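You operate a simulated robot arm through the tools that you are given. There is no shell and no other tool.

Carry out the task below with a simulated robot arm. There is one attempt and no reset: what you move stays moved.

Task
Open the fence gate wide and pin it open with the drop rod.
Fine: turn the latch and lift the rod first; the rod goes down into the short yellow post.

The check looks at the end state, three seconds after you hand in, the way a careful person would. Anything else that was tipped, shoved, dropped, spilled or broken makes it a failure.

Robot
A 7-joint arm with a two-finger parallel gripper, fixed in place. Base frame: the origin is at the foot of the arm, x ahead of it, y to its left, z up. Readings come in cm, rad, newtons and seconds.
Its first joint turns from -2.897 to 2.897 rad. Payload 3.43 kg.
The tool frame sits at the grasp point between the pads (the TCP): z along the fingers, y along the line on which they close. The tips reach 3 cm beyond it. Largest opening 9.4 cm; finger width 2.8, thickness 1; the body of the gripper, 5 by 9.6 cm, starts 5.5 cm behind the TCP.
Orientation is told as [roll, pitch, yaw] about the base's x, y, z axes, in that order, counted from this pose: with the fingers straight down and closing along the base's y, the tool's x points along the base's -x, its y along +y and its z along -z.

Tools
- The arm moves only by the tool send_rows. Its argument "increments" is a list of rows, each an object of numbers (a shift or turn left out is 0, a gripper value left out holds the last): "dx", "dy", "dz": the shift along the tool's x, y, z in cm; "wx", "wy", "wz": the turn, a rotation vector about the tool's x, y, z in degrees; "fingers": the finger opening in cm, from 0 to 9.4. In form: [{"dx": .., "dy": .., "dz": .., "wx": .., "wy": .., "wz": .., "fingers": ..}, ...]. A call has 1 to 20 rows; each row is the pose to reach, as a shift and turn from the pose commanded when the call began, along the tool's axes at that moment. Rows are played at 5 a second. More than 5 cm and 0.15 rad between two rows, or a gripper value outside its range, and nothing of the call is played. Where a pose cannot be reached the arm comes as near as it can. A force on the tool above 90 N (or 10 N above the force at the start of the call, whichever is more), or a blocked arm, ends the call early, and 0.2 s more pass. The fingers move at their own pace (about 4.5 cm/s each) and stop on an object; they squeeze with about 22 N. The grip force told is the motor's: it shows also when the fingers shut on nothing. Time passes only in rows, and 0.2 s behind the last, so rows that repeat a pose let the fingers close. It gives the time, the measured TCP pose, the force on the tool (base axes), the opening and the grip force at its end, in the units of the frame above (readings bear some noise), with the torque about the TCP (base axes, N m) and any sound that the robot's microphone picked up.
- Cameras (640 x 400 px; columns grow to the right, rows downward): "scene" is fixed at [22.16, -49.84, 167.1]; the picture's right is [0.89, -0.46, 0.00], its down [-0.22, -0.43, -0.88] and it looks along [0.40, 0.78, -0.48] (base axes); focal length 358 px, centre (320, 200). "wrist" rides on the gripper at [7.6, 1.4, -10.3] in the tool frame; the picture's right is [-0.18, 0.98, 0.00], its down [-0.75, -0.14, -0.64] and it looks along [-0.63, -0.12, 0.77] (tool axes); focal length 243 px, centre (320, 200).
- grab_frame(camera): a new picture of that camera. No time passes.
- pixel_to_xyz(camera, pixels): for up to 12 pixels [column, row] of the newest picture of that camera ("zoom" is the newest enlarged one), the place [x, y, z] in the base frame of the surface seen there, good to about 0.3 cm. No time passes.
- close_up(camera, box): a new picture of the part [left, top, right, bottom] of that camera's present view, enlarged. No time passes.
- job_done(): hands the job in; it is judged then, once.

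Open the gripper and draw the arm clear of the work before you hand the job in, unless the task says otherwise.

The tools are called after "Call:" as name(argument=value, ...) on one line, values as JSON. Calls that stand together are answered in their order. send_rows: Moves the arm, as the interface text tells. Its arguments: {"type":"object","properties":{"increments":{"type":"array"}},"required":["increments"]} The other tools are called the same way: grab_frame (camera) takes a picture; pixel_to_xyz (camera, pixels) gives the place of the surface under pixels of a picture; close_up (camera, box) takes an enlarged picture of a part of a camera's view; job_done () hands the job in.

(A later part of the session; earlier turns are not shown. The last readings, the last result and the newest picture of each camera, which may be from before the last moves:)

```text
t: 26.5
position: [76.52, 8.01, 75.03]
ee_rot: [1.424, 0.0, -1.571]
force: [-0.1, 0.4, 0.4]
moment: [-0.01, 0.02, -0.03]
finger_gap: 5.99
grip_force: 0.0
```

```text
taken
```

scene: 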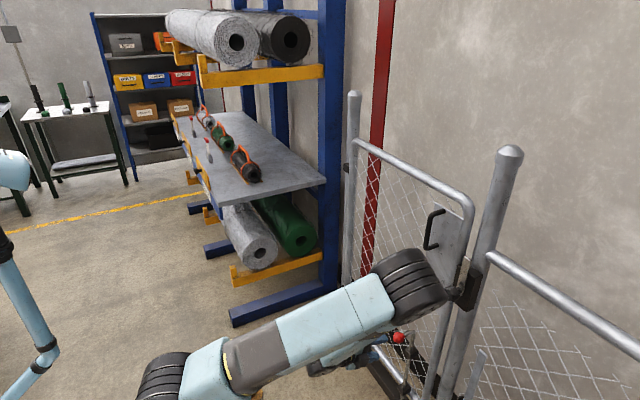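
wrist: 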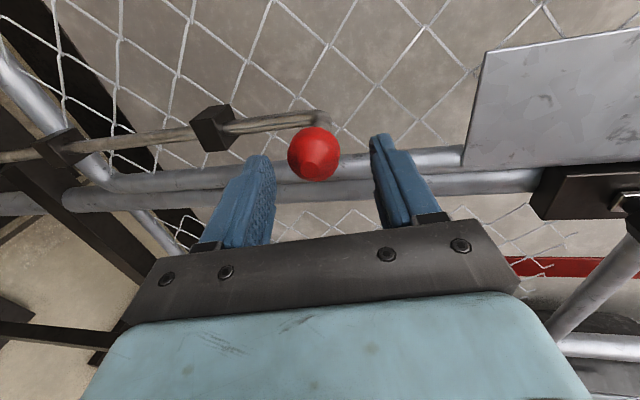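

The ball at (313,152) sits between the fingers. I advance 3 cm and close the fingers on it.

Call:
send_rows(increments=[{"dy": 0, "dz": 1.5}, {"dy": -0.05, "dz": 3.0}, {"dy": -0.05, "dz": 3.05, "fingers": 6}, {"dy": -0.05, "dz": 3.05, "fingers": 0}, {"dy": -0.05, "dz": 3.05, "fingers": 0}, {"dy": -0.05, "dz": 3.05, "fingers": 0}, {"dy": -0.05, "dz": 3.05, "fingers": 0}])

Call:
grab_frame(camera="wrist")

```text
t: 28.1
position: [79.48, 7.92, 74.49]
ee_rot: [1.423, -0.001, -1.571]
force: [-9.4, -1.2, -7.2]
moment: [0.01, 0.15, 0.24]
finger_gap: 3.32
grip_force: 45.1
```

```text
taken
```

wrist: 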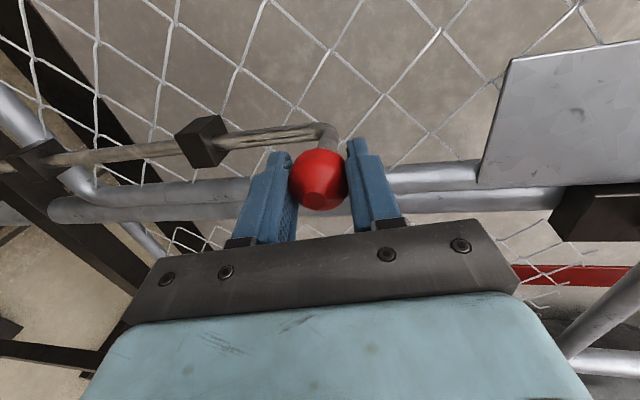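

The ball is gripped (gap 3.3 cm). I lift straight up 4 cm and watch the force and rod.

Call:
send_rows(increments=[{"dy": 0.99, "dz": -0.15}, {"dy": 1.98, "dz": -0.29}, {"dy": 2.97, "dz": -0.44}, {"dy": 3.96, "dz": -0.58}, {"dy": 3.96, "dz": -0.58}])

Call:
grab_frame(camera="wrist")

```text
t: 29.3
position: [79.5, 8.12, 78.57]
ee_rot: [1.423, 0.0, -1.572]
force: [-7.7, -7.1, -2.1]
moment: [-0.22, -0.17, -1.01]
finger_gap: 3.34
grip_force: 45.4
```

```text
taken
```

wrist: 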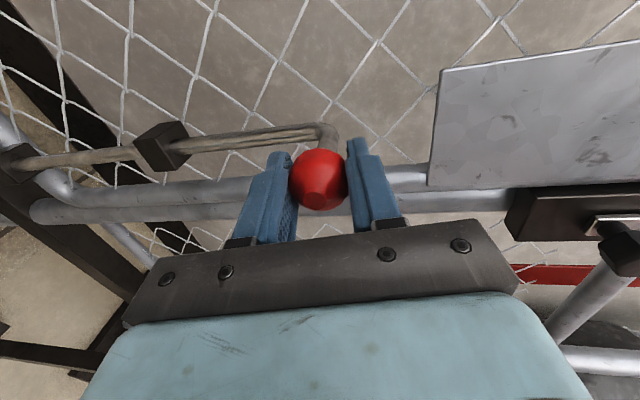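

The rod slides up with the ball (force small). I lift another 7 cm and check where its lower end is.

Call:
send_rows(increments=[{"dy": 1.0, "dz": -0.15}, {"dy": 2.0, "dz": -0.29}, {"dy": 3.0, "dz": -0.44}, {"dy": 4.0, "dz": -0.58}, {"dy": 5.0, "dz": -0.73}, {"dy": 6.0, "dz": -0.88}, {"dy": 6.9, "dz": -1.02}, {"dy": 6.9, "dz": -1.02}])

Call:
grab_frame(camera="wrist")

Call:
grab_frame(camera="scene")

```text
t: 30.5
position: [79.13, 8.11, 82.2]
ee_rot: [1.391, 0.0, -1.568]
force: [-0.7, 3.7, -39.0]
moment: [0.27, 0.03, 1.34]
finger_gap: 3.39
grip_force: 45.0
stopped in row 5: the force on the tool passed its limit at 95 N (the readings are from after the stop); the commanded pose is now the measured one
```

```text
taken
```

wrist: 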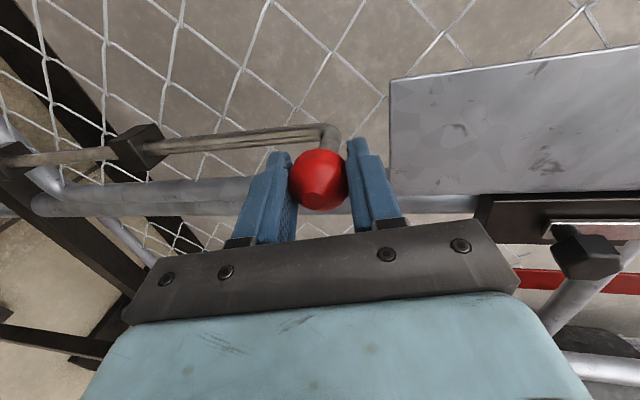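

```text
taken
```

scene: 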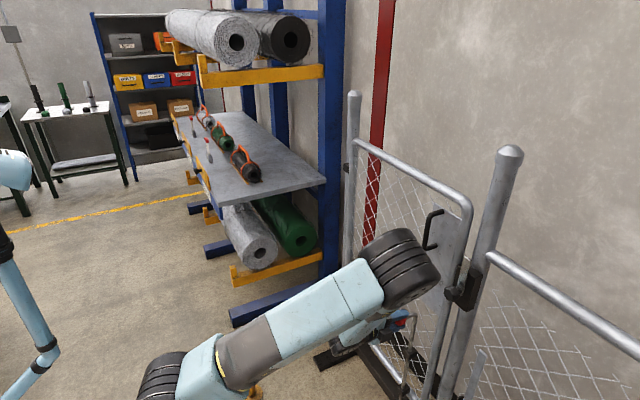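

The rod reached its upper stop after ~8 cm (39 N residual). I check the lower end of the rod in the enlarged scene view.

Call:
close_up(camera="scene", box=[340, 300, 480, 400])

Call:
close_up(camera="wrist", box=[0, 60, 340, 270])

```text
4.00 times, centred on (410, 350) of scene
```

zoom: 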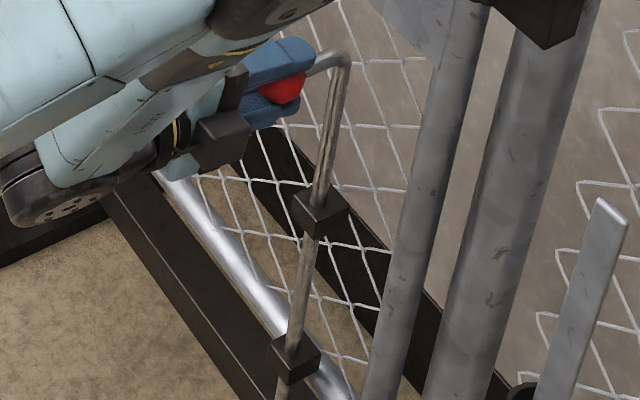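

```text
1.88 times, centred on (170, 165) of wrist
```

zoom: 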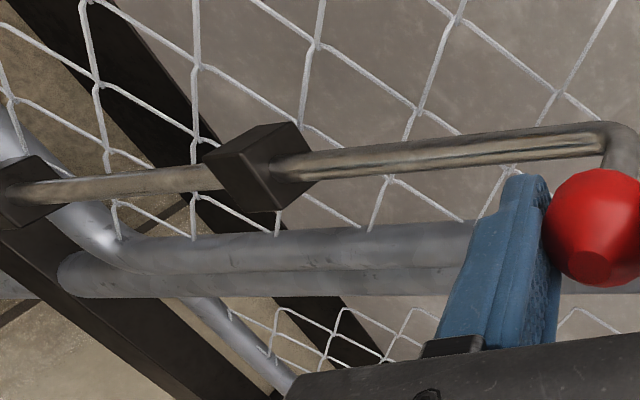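

The rod is up and the view shows it straight in its guides. I ease down 0.4 cm off the stop and pull the gate open by about 5° along its swing circle to see if it follows freely.

Call:
send_rows(increments=[{"dy": -0.39, "dz": 0.07}, {"dx": 0.25, "dy": -0.57, "dz": -0.93}, {"dx": 0.53, "dy": -0.76, "dz": -1.93}, {"dx": 0.83, "dy": -0.94, "dz": -2.92}, {"dx": 1.15, "dy": -1.12, "dz": -3.91}, {"dx": 1.15, "dy": -1.12, "dz": -3.91}])

Call:
grab_frame(camera="wrist")

Call:
grab_frame(camera="scene")

```text
t: 31.9
position: [75.13, 9.13, 82.22]
ee_rot: [1.402, 0.001, -1.57]
force: [1.2, -6.0, -1.9]
moment: [-0.33, -0.47, -1.14]
finger_gap: 3.33
grip_force: 44.0
```

```text
taken
```

wrist: 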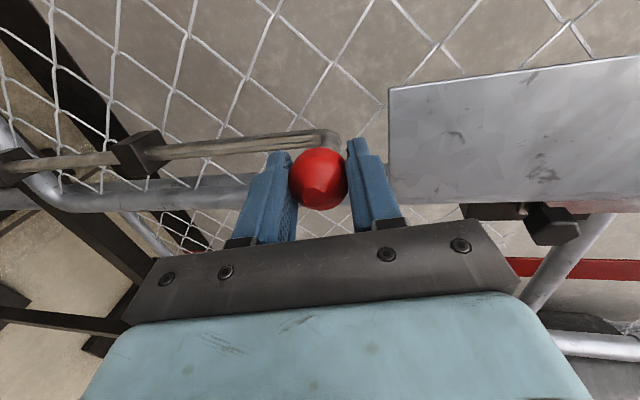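

```text
taken
```

scene: 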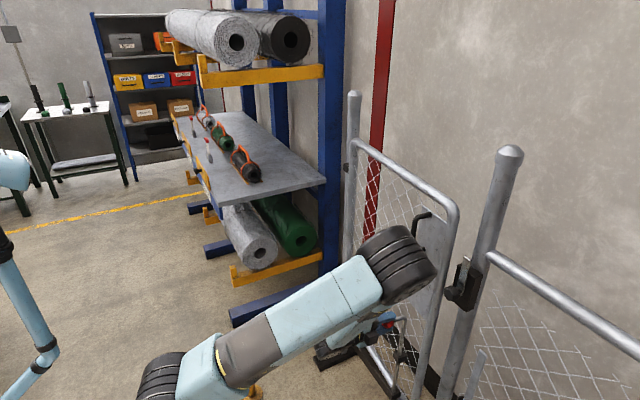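

The gate follows freely. I continue the swing along the circle to about 20°, keeping the tool heading straight.

Call:
send_rows(increments=[{"dx": 0.34, "dy": -0.17, "dz": -0.98}, {"dx": 0.7, "dy": -0.33, "dz": -1.95}, {"dx": 1.09, "dy": -0.5, "dz": -2.91}, {"dx": 1.49, "dy": -0.66, "dz": -3.87}, {"dx": 1.92, "dy": -0.82, "dz": -4.82}, {"dx": 2.36, "dy": -0.98, "dz": -5.76}, {"dx": 2.83, "dy": -1.14, "dz": -6.69}, {"dx": 3.32, "dy": -1.3, "dz": -7.6}, {"dx": 3.83, "dy": -1.45, "dz": -8.51}, {"dx": 4.36, "dy": -1.6, "dz": -9.41}, {"dx": 4.91, "dy": -1.75, "dz": -10.3}, {"dx": 5.48, "dy": -1.9, "dz": -11.16}, {"dx": 5.48, "dy": -1.9, "dz": -11.16}])

Call:
grab_frame(camera="wrist")

Call:
grab_frame(camera="scene")

```text
t: 34.7
position: [65.15, 15.67, 81.77]
ee_rot: [1.407, 0.008, -1.561]
force: [30.7, 43.6, 0.1]
moment: [0.01, 0.16, 1.11]
finger_gap: 0.0
grip_force: 32.6
out of reach, approached as far as the arm can: row 11, 12, 13
```

```text
taken
```

wrist: 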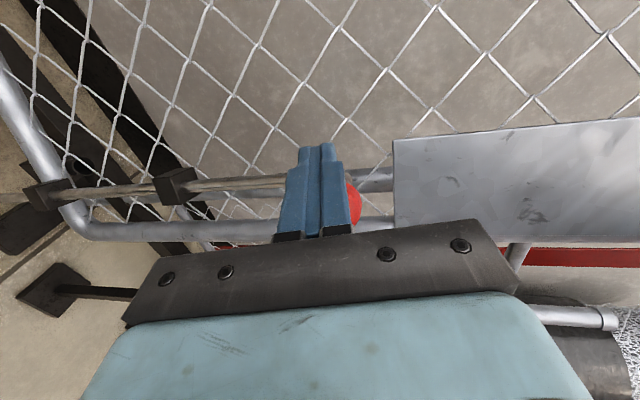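

```text
taken
```

scene: 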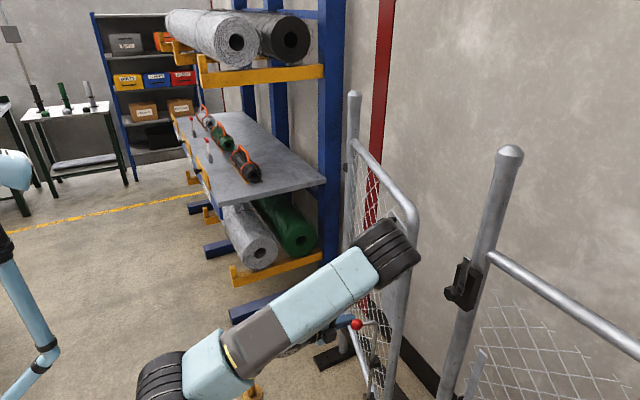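

The fingers slipped off the ball (gap 0, ball now at (356,323) in the scene) and there is a 50 N side force, maybe with the elbow near the gate's D-handle. I measure where ball, elbow and gate edge are.

Call:
pixel_to_xyz(camera="scene", pixels=[[356, 323], [385, 240], [405, 255], [410, 240], [370, 250], [413, 222], [400, 300], [395, 217], [372, 325], [365, 345], [395, 265], [350, 280]])

Call:
close_up(camera="scene", box=[280, 200, 440, 380])

Call:
close_up(camera="wrist", box=[200, 110, 440, 270])

```text
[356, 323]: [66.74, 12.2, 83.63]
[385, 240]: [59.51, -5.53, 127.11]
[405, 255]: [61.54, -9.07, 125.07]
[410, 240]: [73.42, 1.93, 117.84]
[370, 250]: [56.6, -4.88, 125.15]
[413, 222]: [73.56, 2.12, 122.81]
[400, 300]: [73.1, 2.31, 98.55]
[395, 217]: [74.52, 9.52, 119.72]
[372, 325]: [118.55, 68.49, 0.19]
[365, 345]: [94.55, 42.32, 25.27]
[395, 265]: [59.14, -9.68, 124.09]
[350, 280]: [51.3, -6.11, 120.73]
```

```text
2.22 times, centred on (360, 290) of scene
```

zoom: 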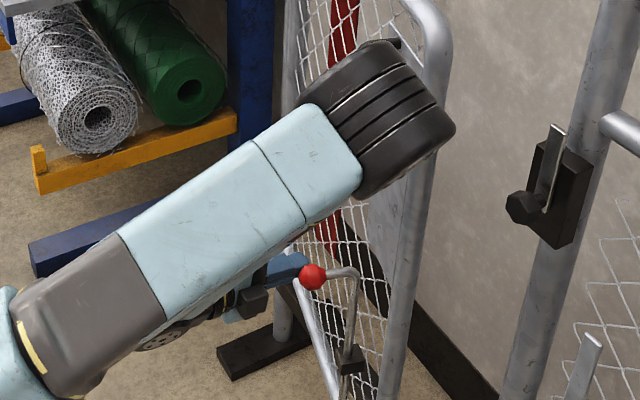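

```text
2.50 times, centred on (320, 190) of wrist
```

zoom: 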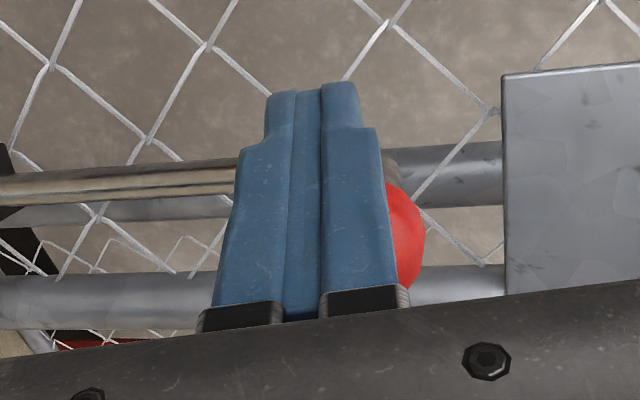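

The arm hit a joint limit there (not a collision: elbow (61,-9,125), gate edge (73,2)), the ball is still up at z≈82.5 with the fingers pressing on its left side. I move the tool left/up off the ball and see whether the rod stays raised on its own.

Call:
send_rows(increments=[{"dx": 1.5, "dy": 0.3, "dz": 1.0}, {"dx": 2.5, "dy": 1.0, "dz": 1.6}, {"dx": 3.5, "dy": 2.0, "dz": 2.0}, {"dx": 3.5, "dy": 2.0, "dz": 2.0}])

Call:
grab_frame(camera="wrist")

Call:
close_up(camera="scene", box=[280, 200, 440, 380])

```text
t: 35.7
position: [67.28, 18.58, 83.25]
ee_rot: [1.403, 0.001, -1.571]
force: [-0.2, 0.3, 0.6]
moment: [-0.02, 0.01, 0.01]
finger_gap: 0.0
grip_force: 33.1
```

```text
taken
```

wrist: 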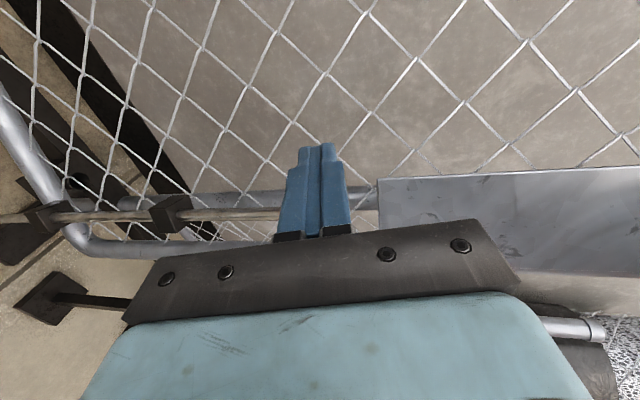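

```text
2.22 times, centred on (360, 290) of scene
```

zoom: 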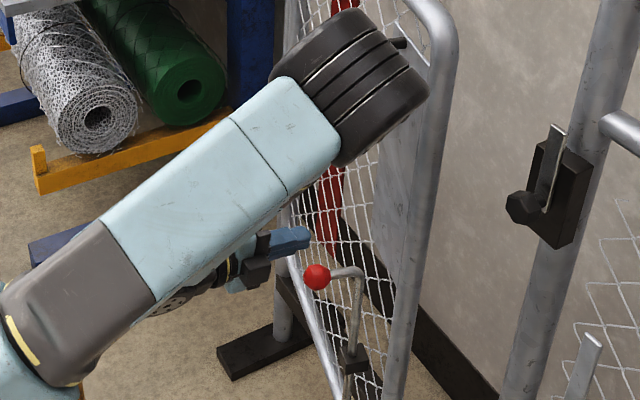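

The rod stays raised by itself and the gate stays put, so I can swing the gate by any means now. I measure the ball height and gate line.

Call:
pixel_to_xyz(camera="zoom", pixels=[[317, 276], [310, 270], [325, 285], [358, 280], [352, 350], [345, 385], [435, 60], [400, 350], [380, 140], [300, 100], [370, 90], [405, 43]])

Call:
grab_frame(camera="scene")

```text
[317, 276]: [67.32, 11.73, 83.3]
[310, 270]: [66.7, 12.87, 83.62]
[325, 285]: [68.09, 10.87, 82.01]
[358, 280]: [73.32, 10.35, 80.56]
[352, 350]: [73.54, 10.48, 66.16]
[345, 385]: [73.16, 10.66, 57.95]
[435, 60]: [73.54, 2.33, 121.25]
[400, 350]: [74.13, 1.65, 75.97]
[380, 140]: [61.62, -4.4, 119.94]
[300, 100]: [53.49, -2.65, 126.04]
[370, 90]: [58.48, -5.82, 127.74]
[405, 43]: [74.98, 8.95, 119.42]
```

```text
taken
```

scene: 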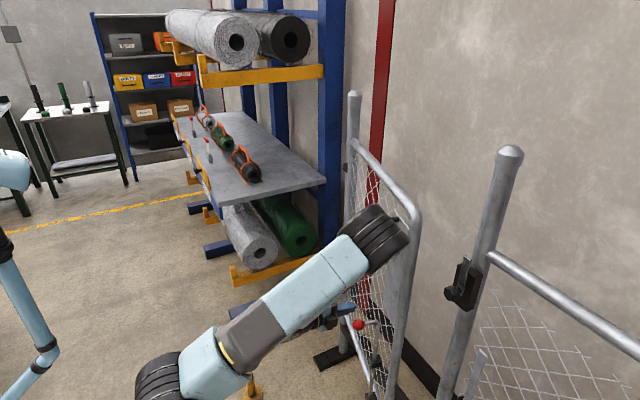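

Ball centre is at z≈82 (raised 7.6 cm), gate at ≈17°. New plan: push the top rail (z≈124) from behind with a downward-pointing poker, then lower the rod at the end. First I lift the arm away from the gate and pitch the tool back downward.

Call:
send_rows(increments=[{"dx": -0.1, "dy": 3.2, "dz": -1.5, "wx": 3}, {"dx": -0.3, "dy": 6.5, "dz": -3.0, "wx": 7}, {"dx": -0.5, "dy": 10.0, "dz": -4.3, "wx": 12}, {"dx": -0.8, "dy": 13.5, "dz": -5.5, "wx": 18}, {"dx": -1.1, "dy": 17.0, "dz": -6.7, "wx": 24}, {"dx": -1.4, "dy": 20.3, "dz": -7.8, "wx": 30}, {"dx": -1.7, "dy": 23.6, "dz": -8.8, "wx": 36}, {"dx": -2.0, "dy": 26.8, "dz": -9.6, "wx": 42}, {"dx": -2.0, "dy": 26.8, "dz": -9.6, "wx": 42}])

Call:
grab_frame(camera="scene")

```text
t: 37.7
position: [62.22, 16.86, 111.32]
ee_rot: [0.667, 0.0, -1.572]
force: [-0.8, -0.1, 0.1]
moment: [0.01, 0.0, -0.02]
finger_gap: 0.0
grip_force: 32.9
out of reach, approached as far as the arm can: row 2, 3
```

```text
taken
```

scene: 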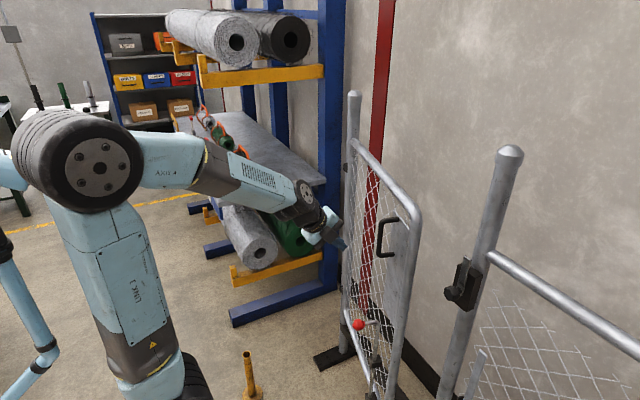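

The arm is back in its elbow-up posture and the rod stays up. I rise further to (59,16,140) with the tool pointing straight down.

Call:
send_rows(increments=[{"dx": -0.12, "dy": 1.95, "dz": -3.08, "wx": 4.8}, {"dx": -0.25, "dy": 3.89, "dz": -6.16, "wx": 9.6}, {"dx": -0.38, "dy": 5.84, "dz": -9.24, "wx": 14.3}, {"dx": -0.5, "dy": 7.78, "dz": -12.3, "wx": 19.1}, {"dx": -0.62, "dy": 9.73, "dz": -15.4, "wx": 23.9}, {"dx": -0.75, "dy": 11.67, "dz": -18.5, "wx": 28.7}, {"dx": -0.88, "dy": 13.6, "dz": -21.6, "wx": 33.4}, {"dx": -1.0, "dy": 15.56, "dz": -24.65, "wx": 38.2}, {"dx": -1.0, "dy": 15.56, "dz": -24.65, "wx": 38.2}])

```text
t: 39.7
position: [59.35, 15.68, 140.09]
ee_rot: [0.0, -0.003, -1.573]
force: [-1.0, 5.3, -0.9]
moment: [-0.42, -0.08, 0.03]
finger_gap: 0.01
grip_force: 33.0
```

Tool is straight down at yaw −90°. I turn yaw to 0 and move over to (84,10,140), above and behind the gate's top rail.

Call:
send_rows(increments=[{"dx": -0.42, "dy": 2.0, "wz": -7.5}, {"dx": -0.83, "dy": 4.0, "wz": -15}, {"dx": -1.25, "dy": 6.0, "wz": -22.5}, {"dx": -1.67, "dy": 8.0, "wz": -30}, {"dx": -2.08, "dy": 10.0, "wz": -37.5}, {"dx": -2.5, "dy": 12.0, "wz": -45}, {"dx": -2.92, "dy": 14.0, "wz": -52.5}, {"dx": -3.33, "dy": 16.0, "wz": -60}, {"dx": -3.75, "dy": 18.0, "wz": -67.5}, {"dx": -4.17, "dy": 20.0, "wz": -75}, {"dx": -4.58, "dy": 22.0, "wz": -82.5}, {"dx": -5.0, "dy": 24.6, "wz": -90}, {"dx": -5.0, "dy": 24.6, "wz": -90}])

Call:
grab_frame(camera="wrist")

Call:
grab_frame(camera="scene")

```text
t: 42.5
position: [82.95, 10.55, 139.69]
ee_rot: [0.002, -0.002, 0.002]
force: [-0.4, -0.6, 0.5]
moment: [-0.02, 0.04, 0.03]
finger_gap: 0.0
grip_force: 33.6
out of reach, approached as far as the arm can: row 12, 13
```

```text
taken
```

wrist: 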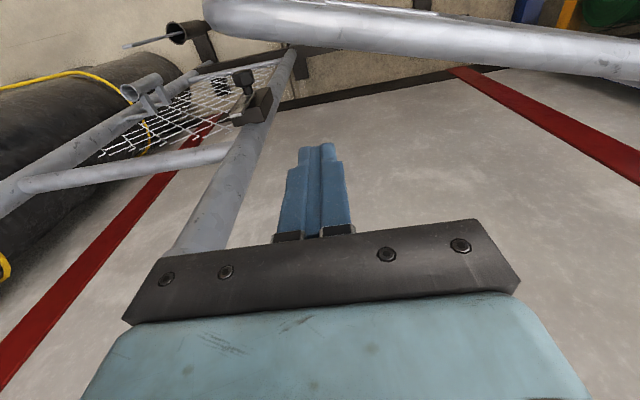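

```text
taken
```

scene: 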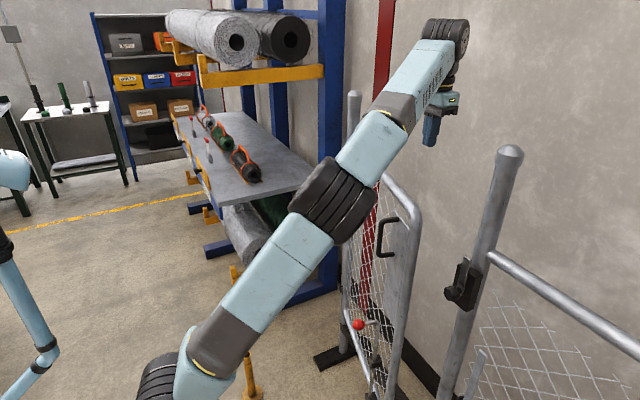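

The wrist view shows the top rail across the top of the picture, i.e. on the robot's side of the fingers — good. I measure the rail.

Call:
pixel_to_xyz(camera="wrist", pixels=[[230, 15], [300, 25], [400, 35], [500, 50], [600, 65], [400, 15], [400, 52], [300, 42]])

Call:
pixel_to_xyz(camera="scene", pixels=[[415, 215], [400, 195], [385, 178], [358, 150], [345, 165], [352, 95], [347, 170], [345, 330], [350, 240], [420, 235], [355, 142], [365, 155]])

```text
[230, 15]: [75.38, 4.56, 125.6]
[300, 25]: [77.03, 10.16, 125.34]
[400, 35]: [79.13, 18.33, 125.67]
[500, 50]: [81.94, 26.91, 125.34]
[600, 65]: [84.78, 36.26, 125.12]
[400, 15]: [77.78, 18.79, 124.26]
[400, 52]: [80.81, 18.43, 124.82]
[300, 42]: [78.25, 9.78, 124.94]
```

```text
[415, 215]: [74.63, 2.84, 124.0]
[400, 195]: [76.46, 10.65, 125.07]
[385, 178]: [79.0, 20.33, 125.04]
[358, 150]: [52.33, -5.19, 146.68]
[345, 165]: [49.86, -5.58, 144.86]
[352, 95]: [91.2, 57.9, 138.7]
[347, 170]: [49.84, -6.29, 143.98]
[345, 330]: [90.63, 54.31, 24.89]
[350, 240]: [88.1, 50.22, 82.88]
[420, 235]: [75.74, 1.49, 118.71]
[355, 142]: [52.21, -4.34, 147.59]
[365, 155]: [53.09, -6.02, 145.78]
```

Rail centre is at about x=77 at y=10.5, top z≈125.6, gate angle ≈16.5°. I lower the closed fingers behind it to TCP z≈124.5.

Call:
send_rows(increments=[{"dz": 3}, {"dz": 6}, {"dz": 9}, {"dz": 12}, {"dz": 14}, {"dz": 15.5}, {"dz": 15.5}])

Call:
grab_frame(camera="wrist")

Call:
grab_frame(camera="scene")

```text
t: 44.1
position: [83.08, 10.49, 124.06]
ee_rot: [-0.001, -0.002, 0.002]
force: [-0.3, 0.1, -0.5]
moment: [0.01, -0.01, 0.0]
finger_gap: 0.03
grip_force: 32.8
```

```text
taken
```

wrist: 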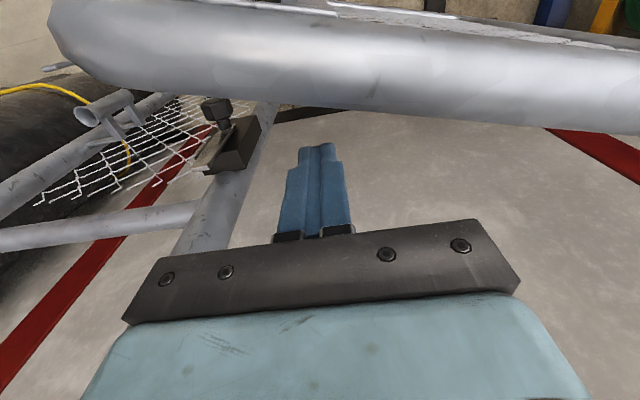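

```text
taken
```

scene: 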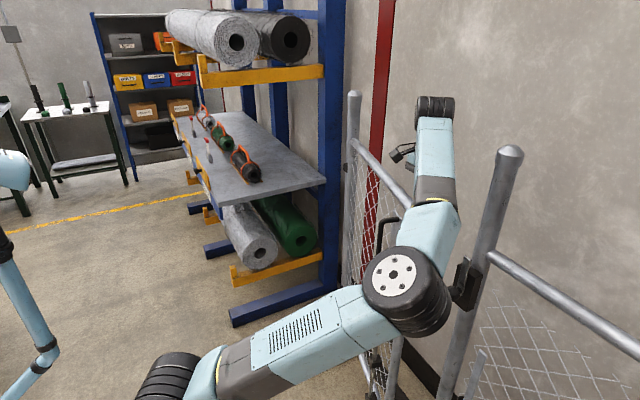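

The elbow has swung to the right; I check where it and the forearm are before pushing.

Call:
pixel_to_xyz(camera="scene", pixels=[[393, 275], [410, 310], [440, 320], [430, 280], [425, 230], [435, 160], [440, 105], [370, 320], [300, 345], [455, 190], [405, 330], [380, 255]])

```text
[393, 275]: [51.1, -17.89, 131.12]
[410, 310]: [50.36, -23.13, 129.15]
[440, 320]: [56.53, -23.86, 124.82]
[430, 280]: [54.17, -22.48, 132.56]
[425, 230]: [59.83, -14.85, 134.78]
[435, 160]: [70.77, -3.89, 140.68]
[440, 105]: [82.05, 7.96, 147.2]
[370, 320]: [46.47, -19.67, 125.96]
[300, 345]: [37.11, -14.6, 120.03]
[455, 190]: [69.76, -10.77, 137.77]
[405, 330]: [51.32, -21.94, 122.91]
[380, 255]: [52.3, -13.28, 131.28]
```

The elbow is at (52,-19,127) on the robot side and the forearm passes above the rail, so the swing is clear. I push the rail from behind to about 30° opening.

Call:
send_rows(increments=[{"dx": 1.2, "dy": 0.3}, {"dx": 2.35, "dy": 0.6}, {"dx": 3.7, "dy": 0.94}, {"dx": 5.05, "dy": 1.28}, {"dx": 6.0, "dy": 1.6}, {"dx": 6.97, "dy": 1.89}, {"dx": 7.9, "dy": 2.23}, {"dx": 8.86, "dy": 2.58}, {"dx": 9.8, "dy": 2.96}, {"dx": 10.72, "dy": 3.36}, {"dx": 11.6, "dy": 3.78}, {"dx": 12.54, "dy": 4.21}, {"dx": 12.54, "dy": 4.21}])

Call:
grab_frame(camera="wrist")

Call:
grab_frame(camera="scene")

```text
t: 46.9
position: [70.6, 14.57, 124.09]
ee_rot: [0.0, -0.002, 0.0]
force: [0.6, -0.3, -1.3]
moment: [0.02, 0.02, -0.02]
finger_gap: 0.01
grip_force: 32.9
```

```text
taken
```

wrist: 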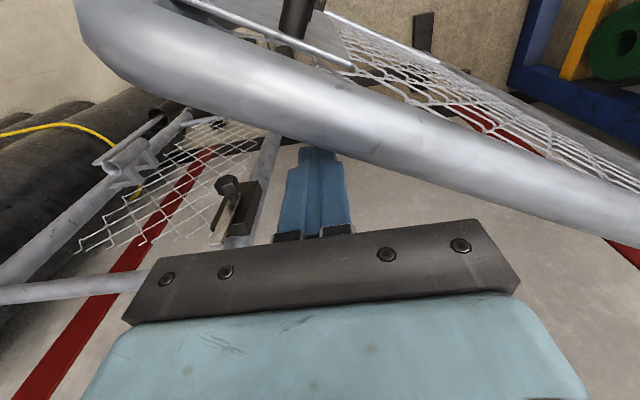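

```text
taken
```

scene: 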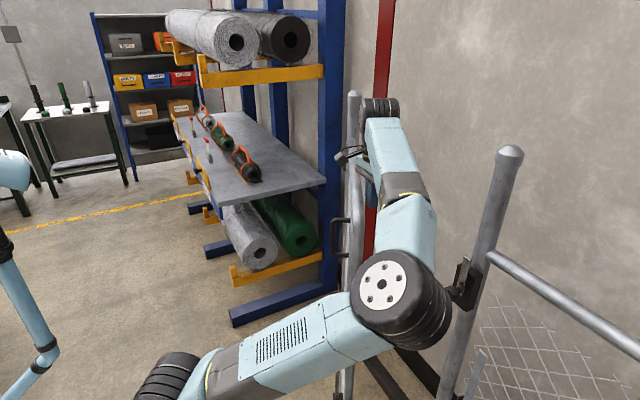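

The gate follows with almost no force. I continue to about 55°.

Call:
send_rows(increments=[{"dx": 0.9, "dy": 0.45}, {"dx": 1.78, "dy": 0.93}, {"dx": 2.65, "dy": 1.43}, {"dx": 3.51, "dy": 1.95}, {"dx": 4.37, "dy": 2.48}, {"dx": 5.21, "dy": 3.02}, {"dx": 6.04, "dy": 3.6}, {"dx": 6.86, "dy": 4.19}, {"dx": 7.66, "dy": 4.8}, {"dx": 8.45, "dy": 5.42}, {"dx": 9.23, "dy": 6.06}, {"dx": 9.99, "dy": 6.71}, {"dx": 10.73, "dy": 7.38}, {"dx": 11.46, "dy": 8.07}, {"dx": 12.18, "dy": 8.78}, {"dx": 12.89, "dy": 9.5}, {"dx": 13.57, "dy": 10.24}, {"dx": 14.24, "dy": 10.99}, {"dx": 15.53, "dy": 12.53}])

Call:
grab_frame(camera="wrist")

Call:
grab_frame(camera="scene")

```text
t: 50.9
position: [54.97, 27.14, 124.21]
ee_rot: [0.0, -0.003, 0.0]
force: [-0.1, 0.7, 0.2]
moment: [0.02, 0.0, -0.03]
finger_gap: 0.02
grip_force: 32.5
```

```text
taken
```

wrist: 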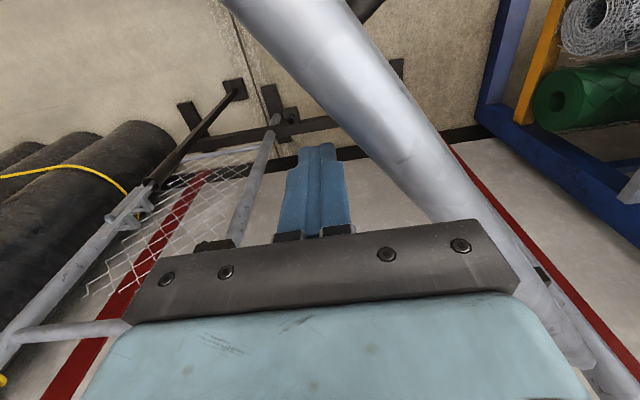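

```text
taken
```

scene: 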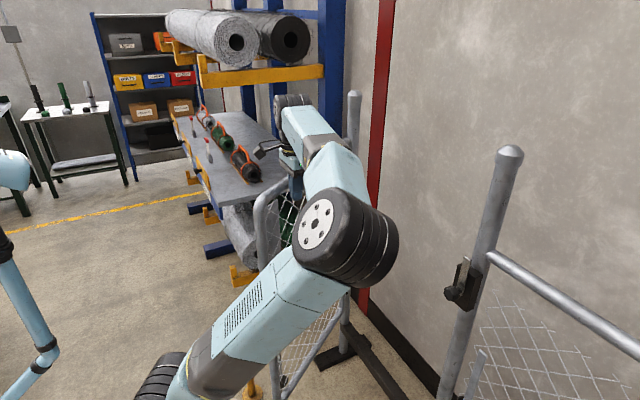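

The gate swings on at near zero force. I continue to about 72°, then check the rod's lower end against the yellow post before sweeping over it.

Call:
send_rows(increments=[{"dx": 0.61, "dy": 0.8}, {"dx": 1.22, "dy": 1.59}, {"dx": 1.8, "dy": 2.42}, {"dx": 2.37, "dy": 3.25}, {"dx": 2.91, "dy": 4.1}, {"dx": 3.44, "dy": 4.95}, {"dx": 3.95, "dy": 5.82}, {"dx": 4.44, "dy": 6.69}, {"dx": 4.91, "dy": 7.58}, {"dx": 5.37, "dy": 8.48}, {"dx": 5.8, "dy": 9.38}, {"dx": 6.22, "dy": 10.3}, {"dx": 6.6, "dy": 11.2}, {"dx": 6.98, "dy": 12.16}, {"dx": 6.98, "dy": 12.16}])

Call:
grab_frame(camera="wrist")

Call:
grab_frame(camera="scene")

```text
t: 54.1
position: [48.04, 39.41, 124.2]
ee_rot: [0.0, -0.001, -0.002]
force: [0.0, 0.3, -0.1]
moment: [0.03, -0.01, -0.03]
finger_gap: 0.01
grip_force: 33.1
```

```text
taken
```

wrist: 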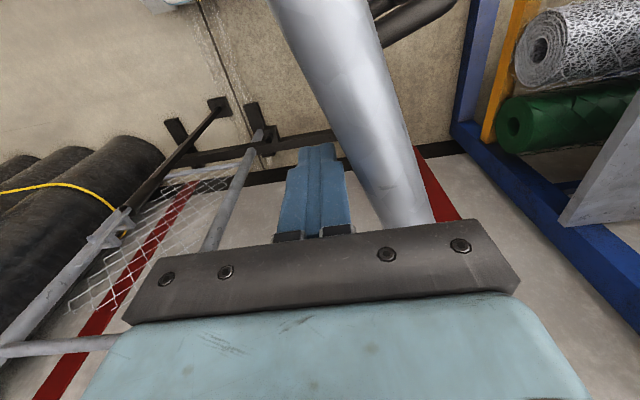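

```text
taken
```

scene: 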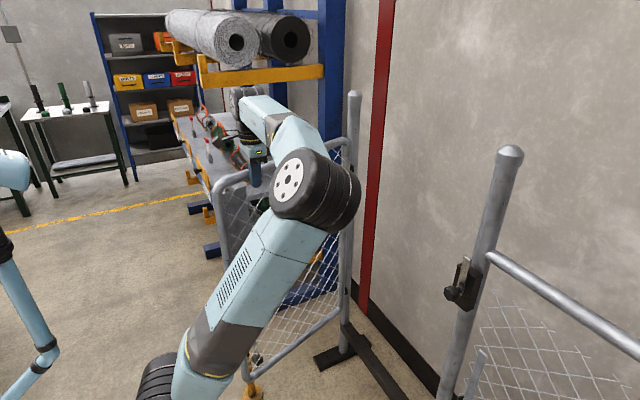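

The gate is about 72–75° open; I zoom into the area of the rod end and yellow post around (250,360).

Call:
close_up(camera="scene", box=[190, 280, 310, 400])

Call:
close_up(camera="scene", box=[190, 140, 370, 300])

```text
3.33 times, centred on (250, 340) of scene
```

zoom: 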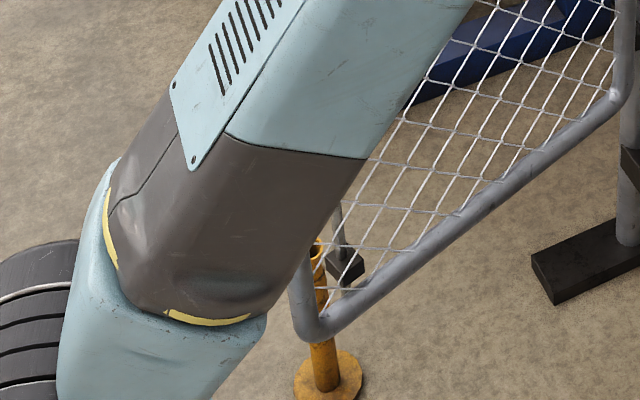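

```text
2.50 times, centred on (280, 220) of scene
```

zoom: 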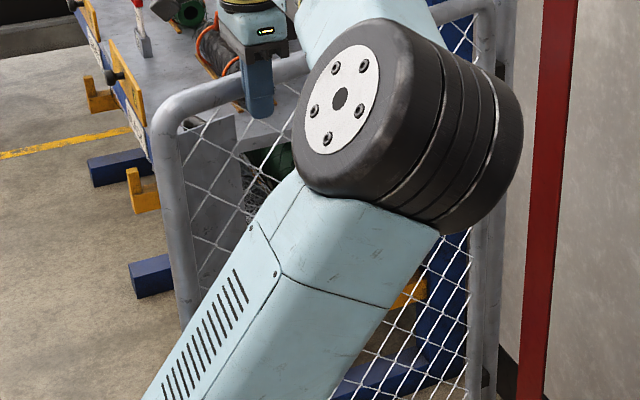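

I measure the gate's edge tube, the guide, the post rim and the rail to get the gate angle.

Call:
close_up(camera="scene", box=[190, 280, 310, 400])

Call:
pixel_to_xyz(camera="zoom", pixels=[[340, 270], [345, 265], [318, 250], [312, 245], [322, 252], [305, 310], [325, 330], [400, 285], [600, 120], [321, 300], [325, 360], [338, 225]])

Call:
pixel_to_xyz(camera="wrist", pixels=[[310, 20], [330, 50], [345, 80], [365, 120], [380, 160], [400, 210]])

Call:
pixel_to_xyz(camera="scene", pixels=[[222, 190], [230, 250], [237, 290], [245, 370], [225, 184], [240, 175], [265, 165], [330, 145], [225, 210], [245, 212]])

```text
3.33 times, centred on (250, 340) of scene
```

zoom: 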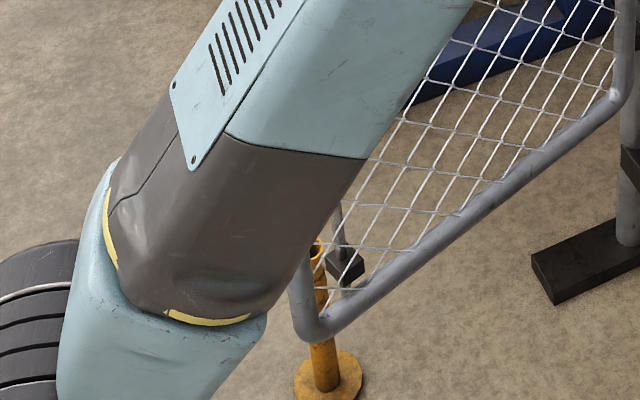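

```text
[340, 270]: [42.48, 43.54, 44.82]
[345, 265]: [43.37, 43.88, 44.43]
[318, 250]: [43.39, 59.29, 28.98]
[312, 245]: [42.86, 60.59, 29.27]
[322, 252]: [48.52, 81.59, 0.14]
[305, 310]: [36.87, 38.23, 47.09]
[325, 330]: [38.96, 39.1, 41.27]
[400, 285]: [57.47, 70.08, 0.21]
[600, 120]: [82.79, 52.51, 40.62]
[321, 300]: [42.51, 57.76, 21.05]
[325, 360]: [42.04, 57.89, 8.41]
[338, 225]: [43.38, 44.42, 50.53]
```

```text
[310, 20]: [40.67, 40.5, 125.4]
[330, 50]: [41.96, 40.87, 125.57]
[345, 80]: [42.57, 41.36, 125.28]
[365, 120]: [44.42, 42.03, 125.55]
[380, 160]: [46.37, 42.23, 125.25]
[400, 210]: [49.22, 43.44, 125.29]
```

```text
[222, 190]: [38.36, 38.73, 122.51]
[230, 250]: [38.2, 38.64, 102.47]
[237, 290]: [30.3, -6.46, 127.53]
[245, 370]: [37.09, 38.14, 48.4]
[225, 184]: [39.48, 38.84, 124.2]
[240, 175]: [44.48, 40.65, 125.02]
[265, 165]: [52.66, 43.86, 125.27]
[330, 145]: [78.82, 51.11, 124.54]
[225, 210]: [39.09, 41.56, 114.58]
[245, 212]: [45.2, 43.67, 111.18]
```

Rail slope gives θ≈73°, the rod at about (43.6,45), post rim centre at about (42.9,59.8,29). I zoom strongly to see the rod's lower tip relative to the post rim.

Call:
close_up(camera="scene", box=[235, 335, 285, 395])

```text
6.67 times, centred on (260, 365) of scene
```

zoom: 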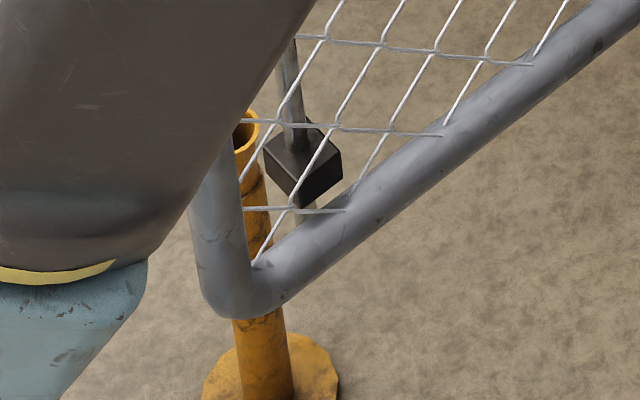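

The rod's tip is hidden above the bottom rail line, i.e. at z>32, so it clears the post rim (29). I push on to about 85°.

Call:
send_rows(increments=[{"dx": 0.34, "dy": 0.95}, {"dx": 0.68, "dy": 1.89}, {"dx": 0.98, "dy": 2.85}, {"dx": 1.28, "dy": 3.81}, {"dx": 1.54, "dy": 4.78}, {"dx": 1.8, "dy": 5.75}, {"dx": 2.01, "dy": 6.74}, {"dx": 2.22, "dy": 7.73}, {"dx": 2.4, "dy": 8.7}, {"dx": 2.57, "dy": 9.7}, {"dx": 2.57, "dy": 9.7}])

Call:
grab_frame(camera="wrist")

Call:
grab_frame(camera="scene")

Call:
close_up(camera="scene", box=[215, 320, 275, 390])

```text
t: 56.5
position: [46.31, 41.92, 125.17]
ee_rot: [0.004, -0.002, 0.0]
force: [0.1, -0.2, -0.1]
moment: [0.0, 0.01, 0.02]
finger_gap: 0.0
grip_force: 33.5
out of reach, approached as far as the arm can: row 3, 4, 5, 6, 7, 8, 9, 10, 11
```

```text
taken
```

wrist: 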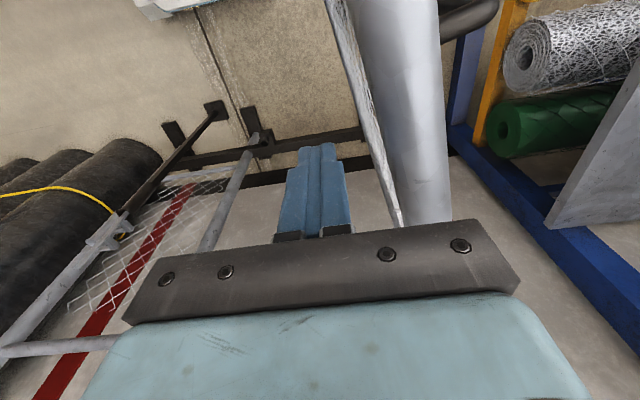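

```text
taken
```

scene: 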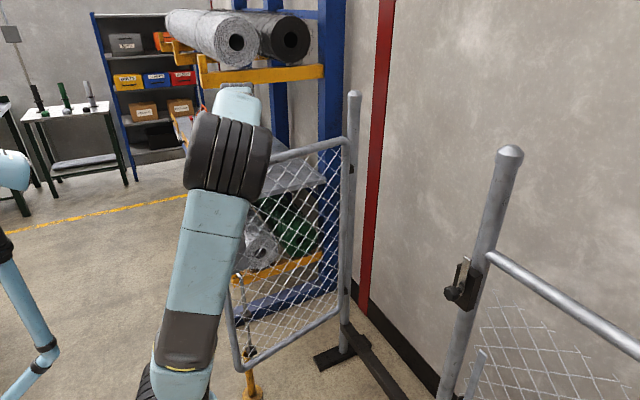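

```text
5.71 times, centred on (245, 355) of scene
```

zoom: 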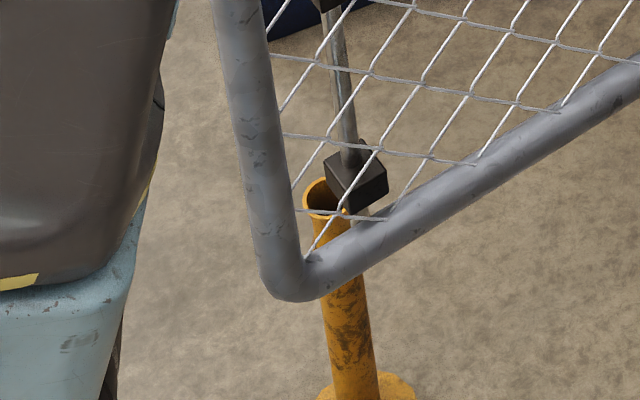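

The arm stalled at (46.3,41.9) on a joint limit but the gate had already coasted ahead. I measure the gate's angle and rod/guide now.

Call:
pixel_to_xyz(camera="wrist", pixels=[[390, 20], [395, 60], [400, 100], [410, 150], [420, 200], [345, 40], [370, 120]])

Call:
pixel_to_xyz(camera="zoom", pixels=[[350, 180], [360, 185], [345, 120], [335, 60], [320, 195], [320, 180], [310, 200], [340, 300], [275, 270], [245, 80], [360, 215], [325, 210]])

Call:
pixel_to_xyz(camera="scene", pixels=[[275, 158], [300, 150], [340, 140], [235, 340], [300, 340], [340, 312], [232, 330]])

```text
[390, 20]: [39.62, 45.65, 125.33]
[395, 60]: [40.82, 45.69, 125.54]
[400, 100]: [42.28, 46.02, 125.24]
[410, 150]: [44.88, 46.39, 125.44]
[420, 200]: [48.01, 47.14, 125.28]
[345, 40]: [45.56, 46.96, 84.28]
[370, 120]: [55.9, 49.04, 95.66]
```

```text
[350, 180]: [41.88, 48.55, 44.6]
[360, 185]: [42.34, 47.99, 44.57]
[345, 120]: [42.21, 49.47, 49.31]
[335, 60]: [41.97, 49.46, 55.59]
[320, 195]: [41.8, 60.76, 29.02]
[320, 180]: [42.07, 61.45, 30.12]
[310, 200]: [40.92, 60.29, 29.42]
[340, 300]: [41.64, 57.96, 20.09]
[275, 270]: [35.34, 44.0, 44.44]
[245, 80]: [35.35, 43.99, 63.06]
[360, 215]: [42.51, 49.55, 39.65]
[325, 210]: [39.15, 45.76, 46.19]
```

```text
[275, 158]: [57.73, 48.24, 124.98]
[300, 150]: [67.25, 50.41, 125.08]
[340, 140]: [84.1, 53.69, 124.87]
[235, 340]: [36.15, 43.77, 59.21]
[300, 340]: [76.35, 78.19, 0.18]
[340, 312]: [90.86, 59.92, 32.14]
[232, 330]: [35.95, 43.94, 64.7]
```

Gate is at θ≈78.3°, rod at about (42.3,50.2), so it needs θ≈90°. I retry the push with some yaw added (+20°) to relieve the wrist, moving towards the rail.

Call:
send_rows(increments=[{"dx": 0.1, "dy": 0.6, "dz": 0.2, "wz": -4}, {"dx": 0.2, "dy": 1.2, "dz": 0.4, "wz": -8}, {"dx": 0.3, "dy": 1.8, "dz": 0.6, "wz": -12}, {"dx": 0.4, "dy": 2.4, "dz": 0.8, "wz": -16}, {"dx": 0.5, "dy": 3.0, "dz": 1.0, "wz": -20}, {"dx": 0.5, "dy": 3.0, "dz": 1.0, "wz": -20}])

Call:
grab_frame(camera="scene")

```text
t: 57.9
position: [47.51, 41.47, 127.37]
ee_rot: [-0.001, -0.002, 0.351]
force: [-1.0, 0.2, 0.8]
moment: [0.01, -0.01, 0.02]
finger_gap: 0.01
grip_force: 33.3
out of reach, approached as far as the arm can: row 1, 2, 3, 4, 5, 6
```

```text
taken
```

scene: 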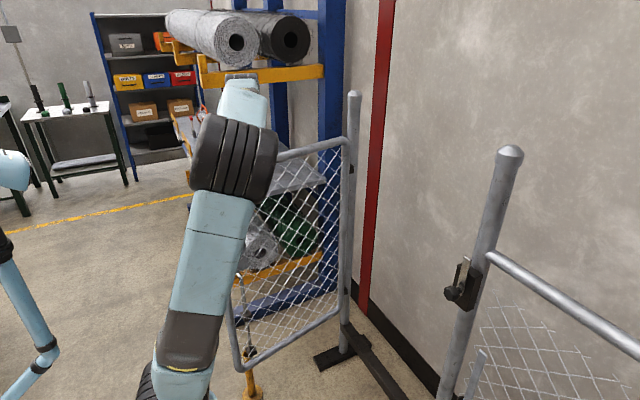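

Positive yaw makes it worse, so I try the other way: yaw to −20° while moving towards the rail.

Call:
send_rows(increments=[{"wz": 8}, {"wz": 16}, {"dx": 0.1, "dy": 0.6, "dz": 0.3, "wz": 24}, {"dx": 0.25, "dy": 1.3, "dz": 0.7, "wz": 32}, {"dx": 0.4, "dy": 2.0, "dz": 1.1, "wz": 40}, {"dx": 0.55, "dy": 2.86, "dz": 1.5, "wz": 45}, {"dx": 0.55, "dy": 2.86, "dz": 1.5, "wz": 45}])

Call:
grab_frame(camera="scene")

Call:
grab_frame(camera="wrist")

```text
t: 59.5
position: [45.64, 42.17, 126.9]
ee_rot: [0.0, -0.002, -0.437]
force: [-0.6, 0.5, -0.6]
moment: [0.01, 0.01, 0.0]
finger_gap: 0.03
grip_force: 33.2
out of reach, approached as far as the arm can: row 3, 4, 5, 6, 7
```

```text
taken
```

scene: 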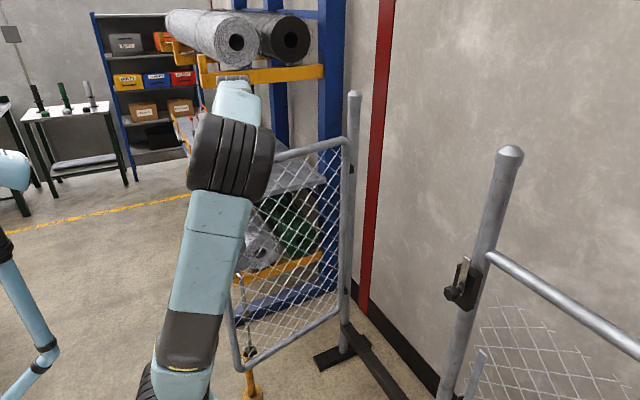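

```text
taken
```

wrist: 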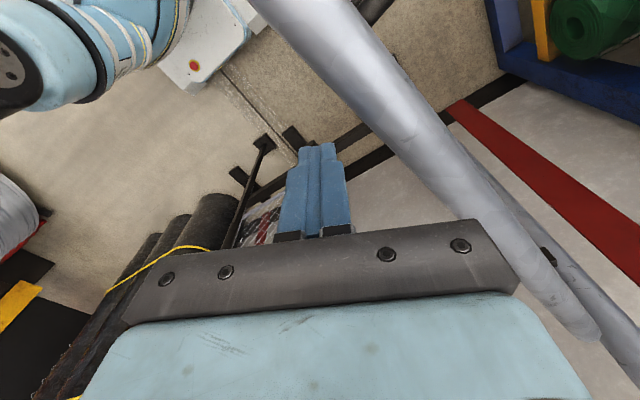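

Still stuck near r≈62. I measure the elbow, forearm and wrist positions to understand the posture.

Call:
pixel_to_xyz(camera="scene", pixels=[[230, 155], [215, 130], [250, 170], [215, 230], [190, 330], [240, 100], [238, 80], [180, 360], [232, 190], [150, 385]])

Call:
close_up(camera="scene", box=[120, 60, 360, 400])

```text
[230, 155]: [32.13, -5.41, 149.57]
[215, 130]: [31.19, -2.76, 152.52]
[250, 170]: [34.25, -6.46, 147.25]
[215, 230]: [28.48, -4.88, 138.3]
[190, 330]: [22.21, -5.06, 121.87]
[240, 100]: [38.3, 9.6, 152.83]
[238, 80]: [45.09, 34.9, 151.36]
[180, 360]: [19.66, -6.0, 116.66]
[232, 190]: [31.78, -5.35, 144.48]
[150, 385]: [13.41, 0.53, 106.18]
```

```text
1.18 times, centred on (240, 230) of scene
```

zoom: 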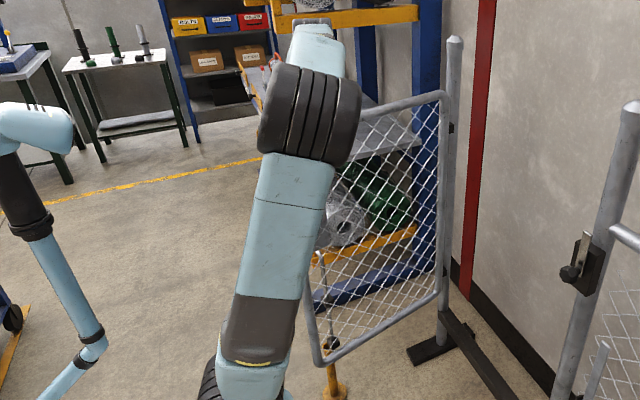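

The elbow is at (33,0,147) with the forearm crossing sideways — a cramped branch. I raise the arm and go back toward the starting posture (about (48,18,143), yaw 0) to let the elbow come back into plane.

Call:
send_rows(increments=[{"dz": -3.5}, {"dz": -7}, {"dz": -10.5}, {"dz": -14}, {"dx": -1.5, "dy": -2.6, "dz": -14.5, "wz": -3}, {"dx": -3.1, "dy": -5.2, "dz": -15, "wz": -6}, {"dx": -4.6, "dy": -7.8, "dz": -15.5, "wz": -9}, {"dx": -6.2, "dy": -10.4, "dz": -16, "wz": -12}, {"dx": -7.7, "dy": -13, "dz": -16, "wz": -15}, {"dx": -9.2, "dy": -15.5, "dz": -16, "wz": -18}, {"dx": -10.8, "dy": -18.1, "dz": -16, "wz": -21.5}, {"dx": -12.3, "dy": -20.7, "dz": -16, "wz": -25}, {"dx": -12.3, "dy": -20.7, "dz": -16, "wz": -25}])

Call:
grab_frame(camera="scene")

```text
t: 62.3
position: [47.97, 18.38, 142.74]
ee_rot: [0.0, -0.004, 0.002]
force: [0.0, 0.7, 0.2]
moment: [-0.02, 0.03, 0.01]
finger_gap: 0.0
grip_force: 33.3
out of reach, approached as far as the arm can: row 2, 3, 4
```

```text
taken
```

scene: 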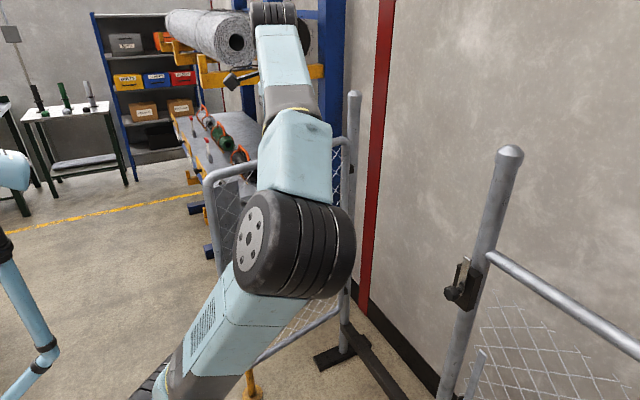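

I want the original elbow-up posture back. I retrace: yaw to −90° at about (59.4,15.7,140), the pose reached earlier from the good posture.

Call:
send_rows(increments=[{"dx": -0.95, "dy": -0.22, "dz": 0.22, "wz": 7.5}, {"dx": -1.9, "dy": -0.45, "dz": 0.45, "wz": 15}, {"dx": -2.85, "dy": -0.67, "dz": 0.67, "wz": 22.5}, {"dx": -3.8, "dy": -0.9, "dz": 0.9, "wz": 30}, {"dx": -4.75, "dy": -1.1, "dz": 1.1, "wz": 37.5}, {"dx": -5.7, "dy": -1.35, "dz": 1.35, "wz": 45}, {"dx": -6.65, "dy": -1.57, "dz": 1.57, "wz": 52.5}, {"dx": -7.6, "dy": -1.8, "dz": 1.8, "wz": 60}, {"dx": -8.55, "dy": -2.0, "dz": 2.0, "wz": 67.5}, {"dx": -9.5, "dy": -2.25, "dz": 2.25, "wz": 75}, {"dx": -10.45, "dy": -2.5, "dz": 2.5, "wz": 82.5}, {"dx": -11.4, "dy": -2.7, "dz": 2.7, "wz": 90}, {"dx": -11.4, "dy": -2.7, "dz": 2.7, "wz": 90}])

Call:
grab_frame(camera="scene")

```text
t: 65.1
position: [59.33, 15.54, 140.14]
ee_rot: [0.001, 0.0, -1.573]
force: [0.0, 0.1, 0.4]
moment: [-0.03, 0.0, -0.02]
finger_gap: 0.0
grip_force: 33.5
```

```text
taken
```

scene: 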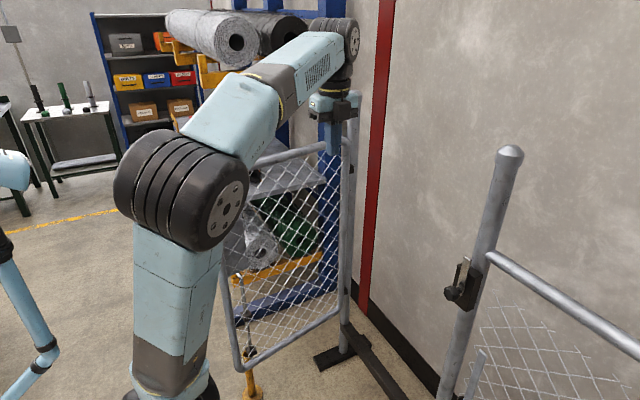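

The elbow is back up. Next I'll swing the whole arm left over the gate (tool down, z≈143) to azimuth 70° with yaw going to +70°, the natural wrist angle for reaching around the gate's end. First I check what stands to the left.

Call:
pixel_to_xyz(camera="scene", pixels=[[15, 170], [20, 300], [40, 345], [10, 240], [5, 360], [60, 130], [20, 390], [180, 190], [235, 110], [345, 45], [150, 120], [120, 75]])

```text
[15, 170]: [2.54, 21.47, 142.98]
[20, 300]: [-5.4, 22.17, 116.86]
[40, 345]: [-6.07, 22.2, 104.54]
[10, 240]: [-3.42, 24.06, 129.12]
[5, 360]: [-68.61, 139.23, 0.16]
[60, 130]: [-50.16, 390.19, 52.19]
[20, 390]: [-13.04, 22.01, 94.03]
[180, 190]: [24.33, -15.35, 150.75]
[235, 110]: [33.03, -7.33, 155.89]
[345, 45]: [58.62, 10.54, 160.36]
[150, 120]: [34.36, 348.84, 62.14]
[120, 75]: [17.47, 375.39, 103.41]
```

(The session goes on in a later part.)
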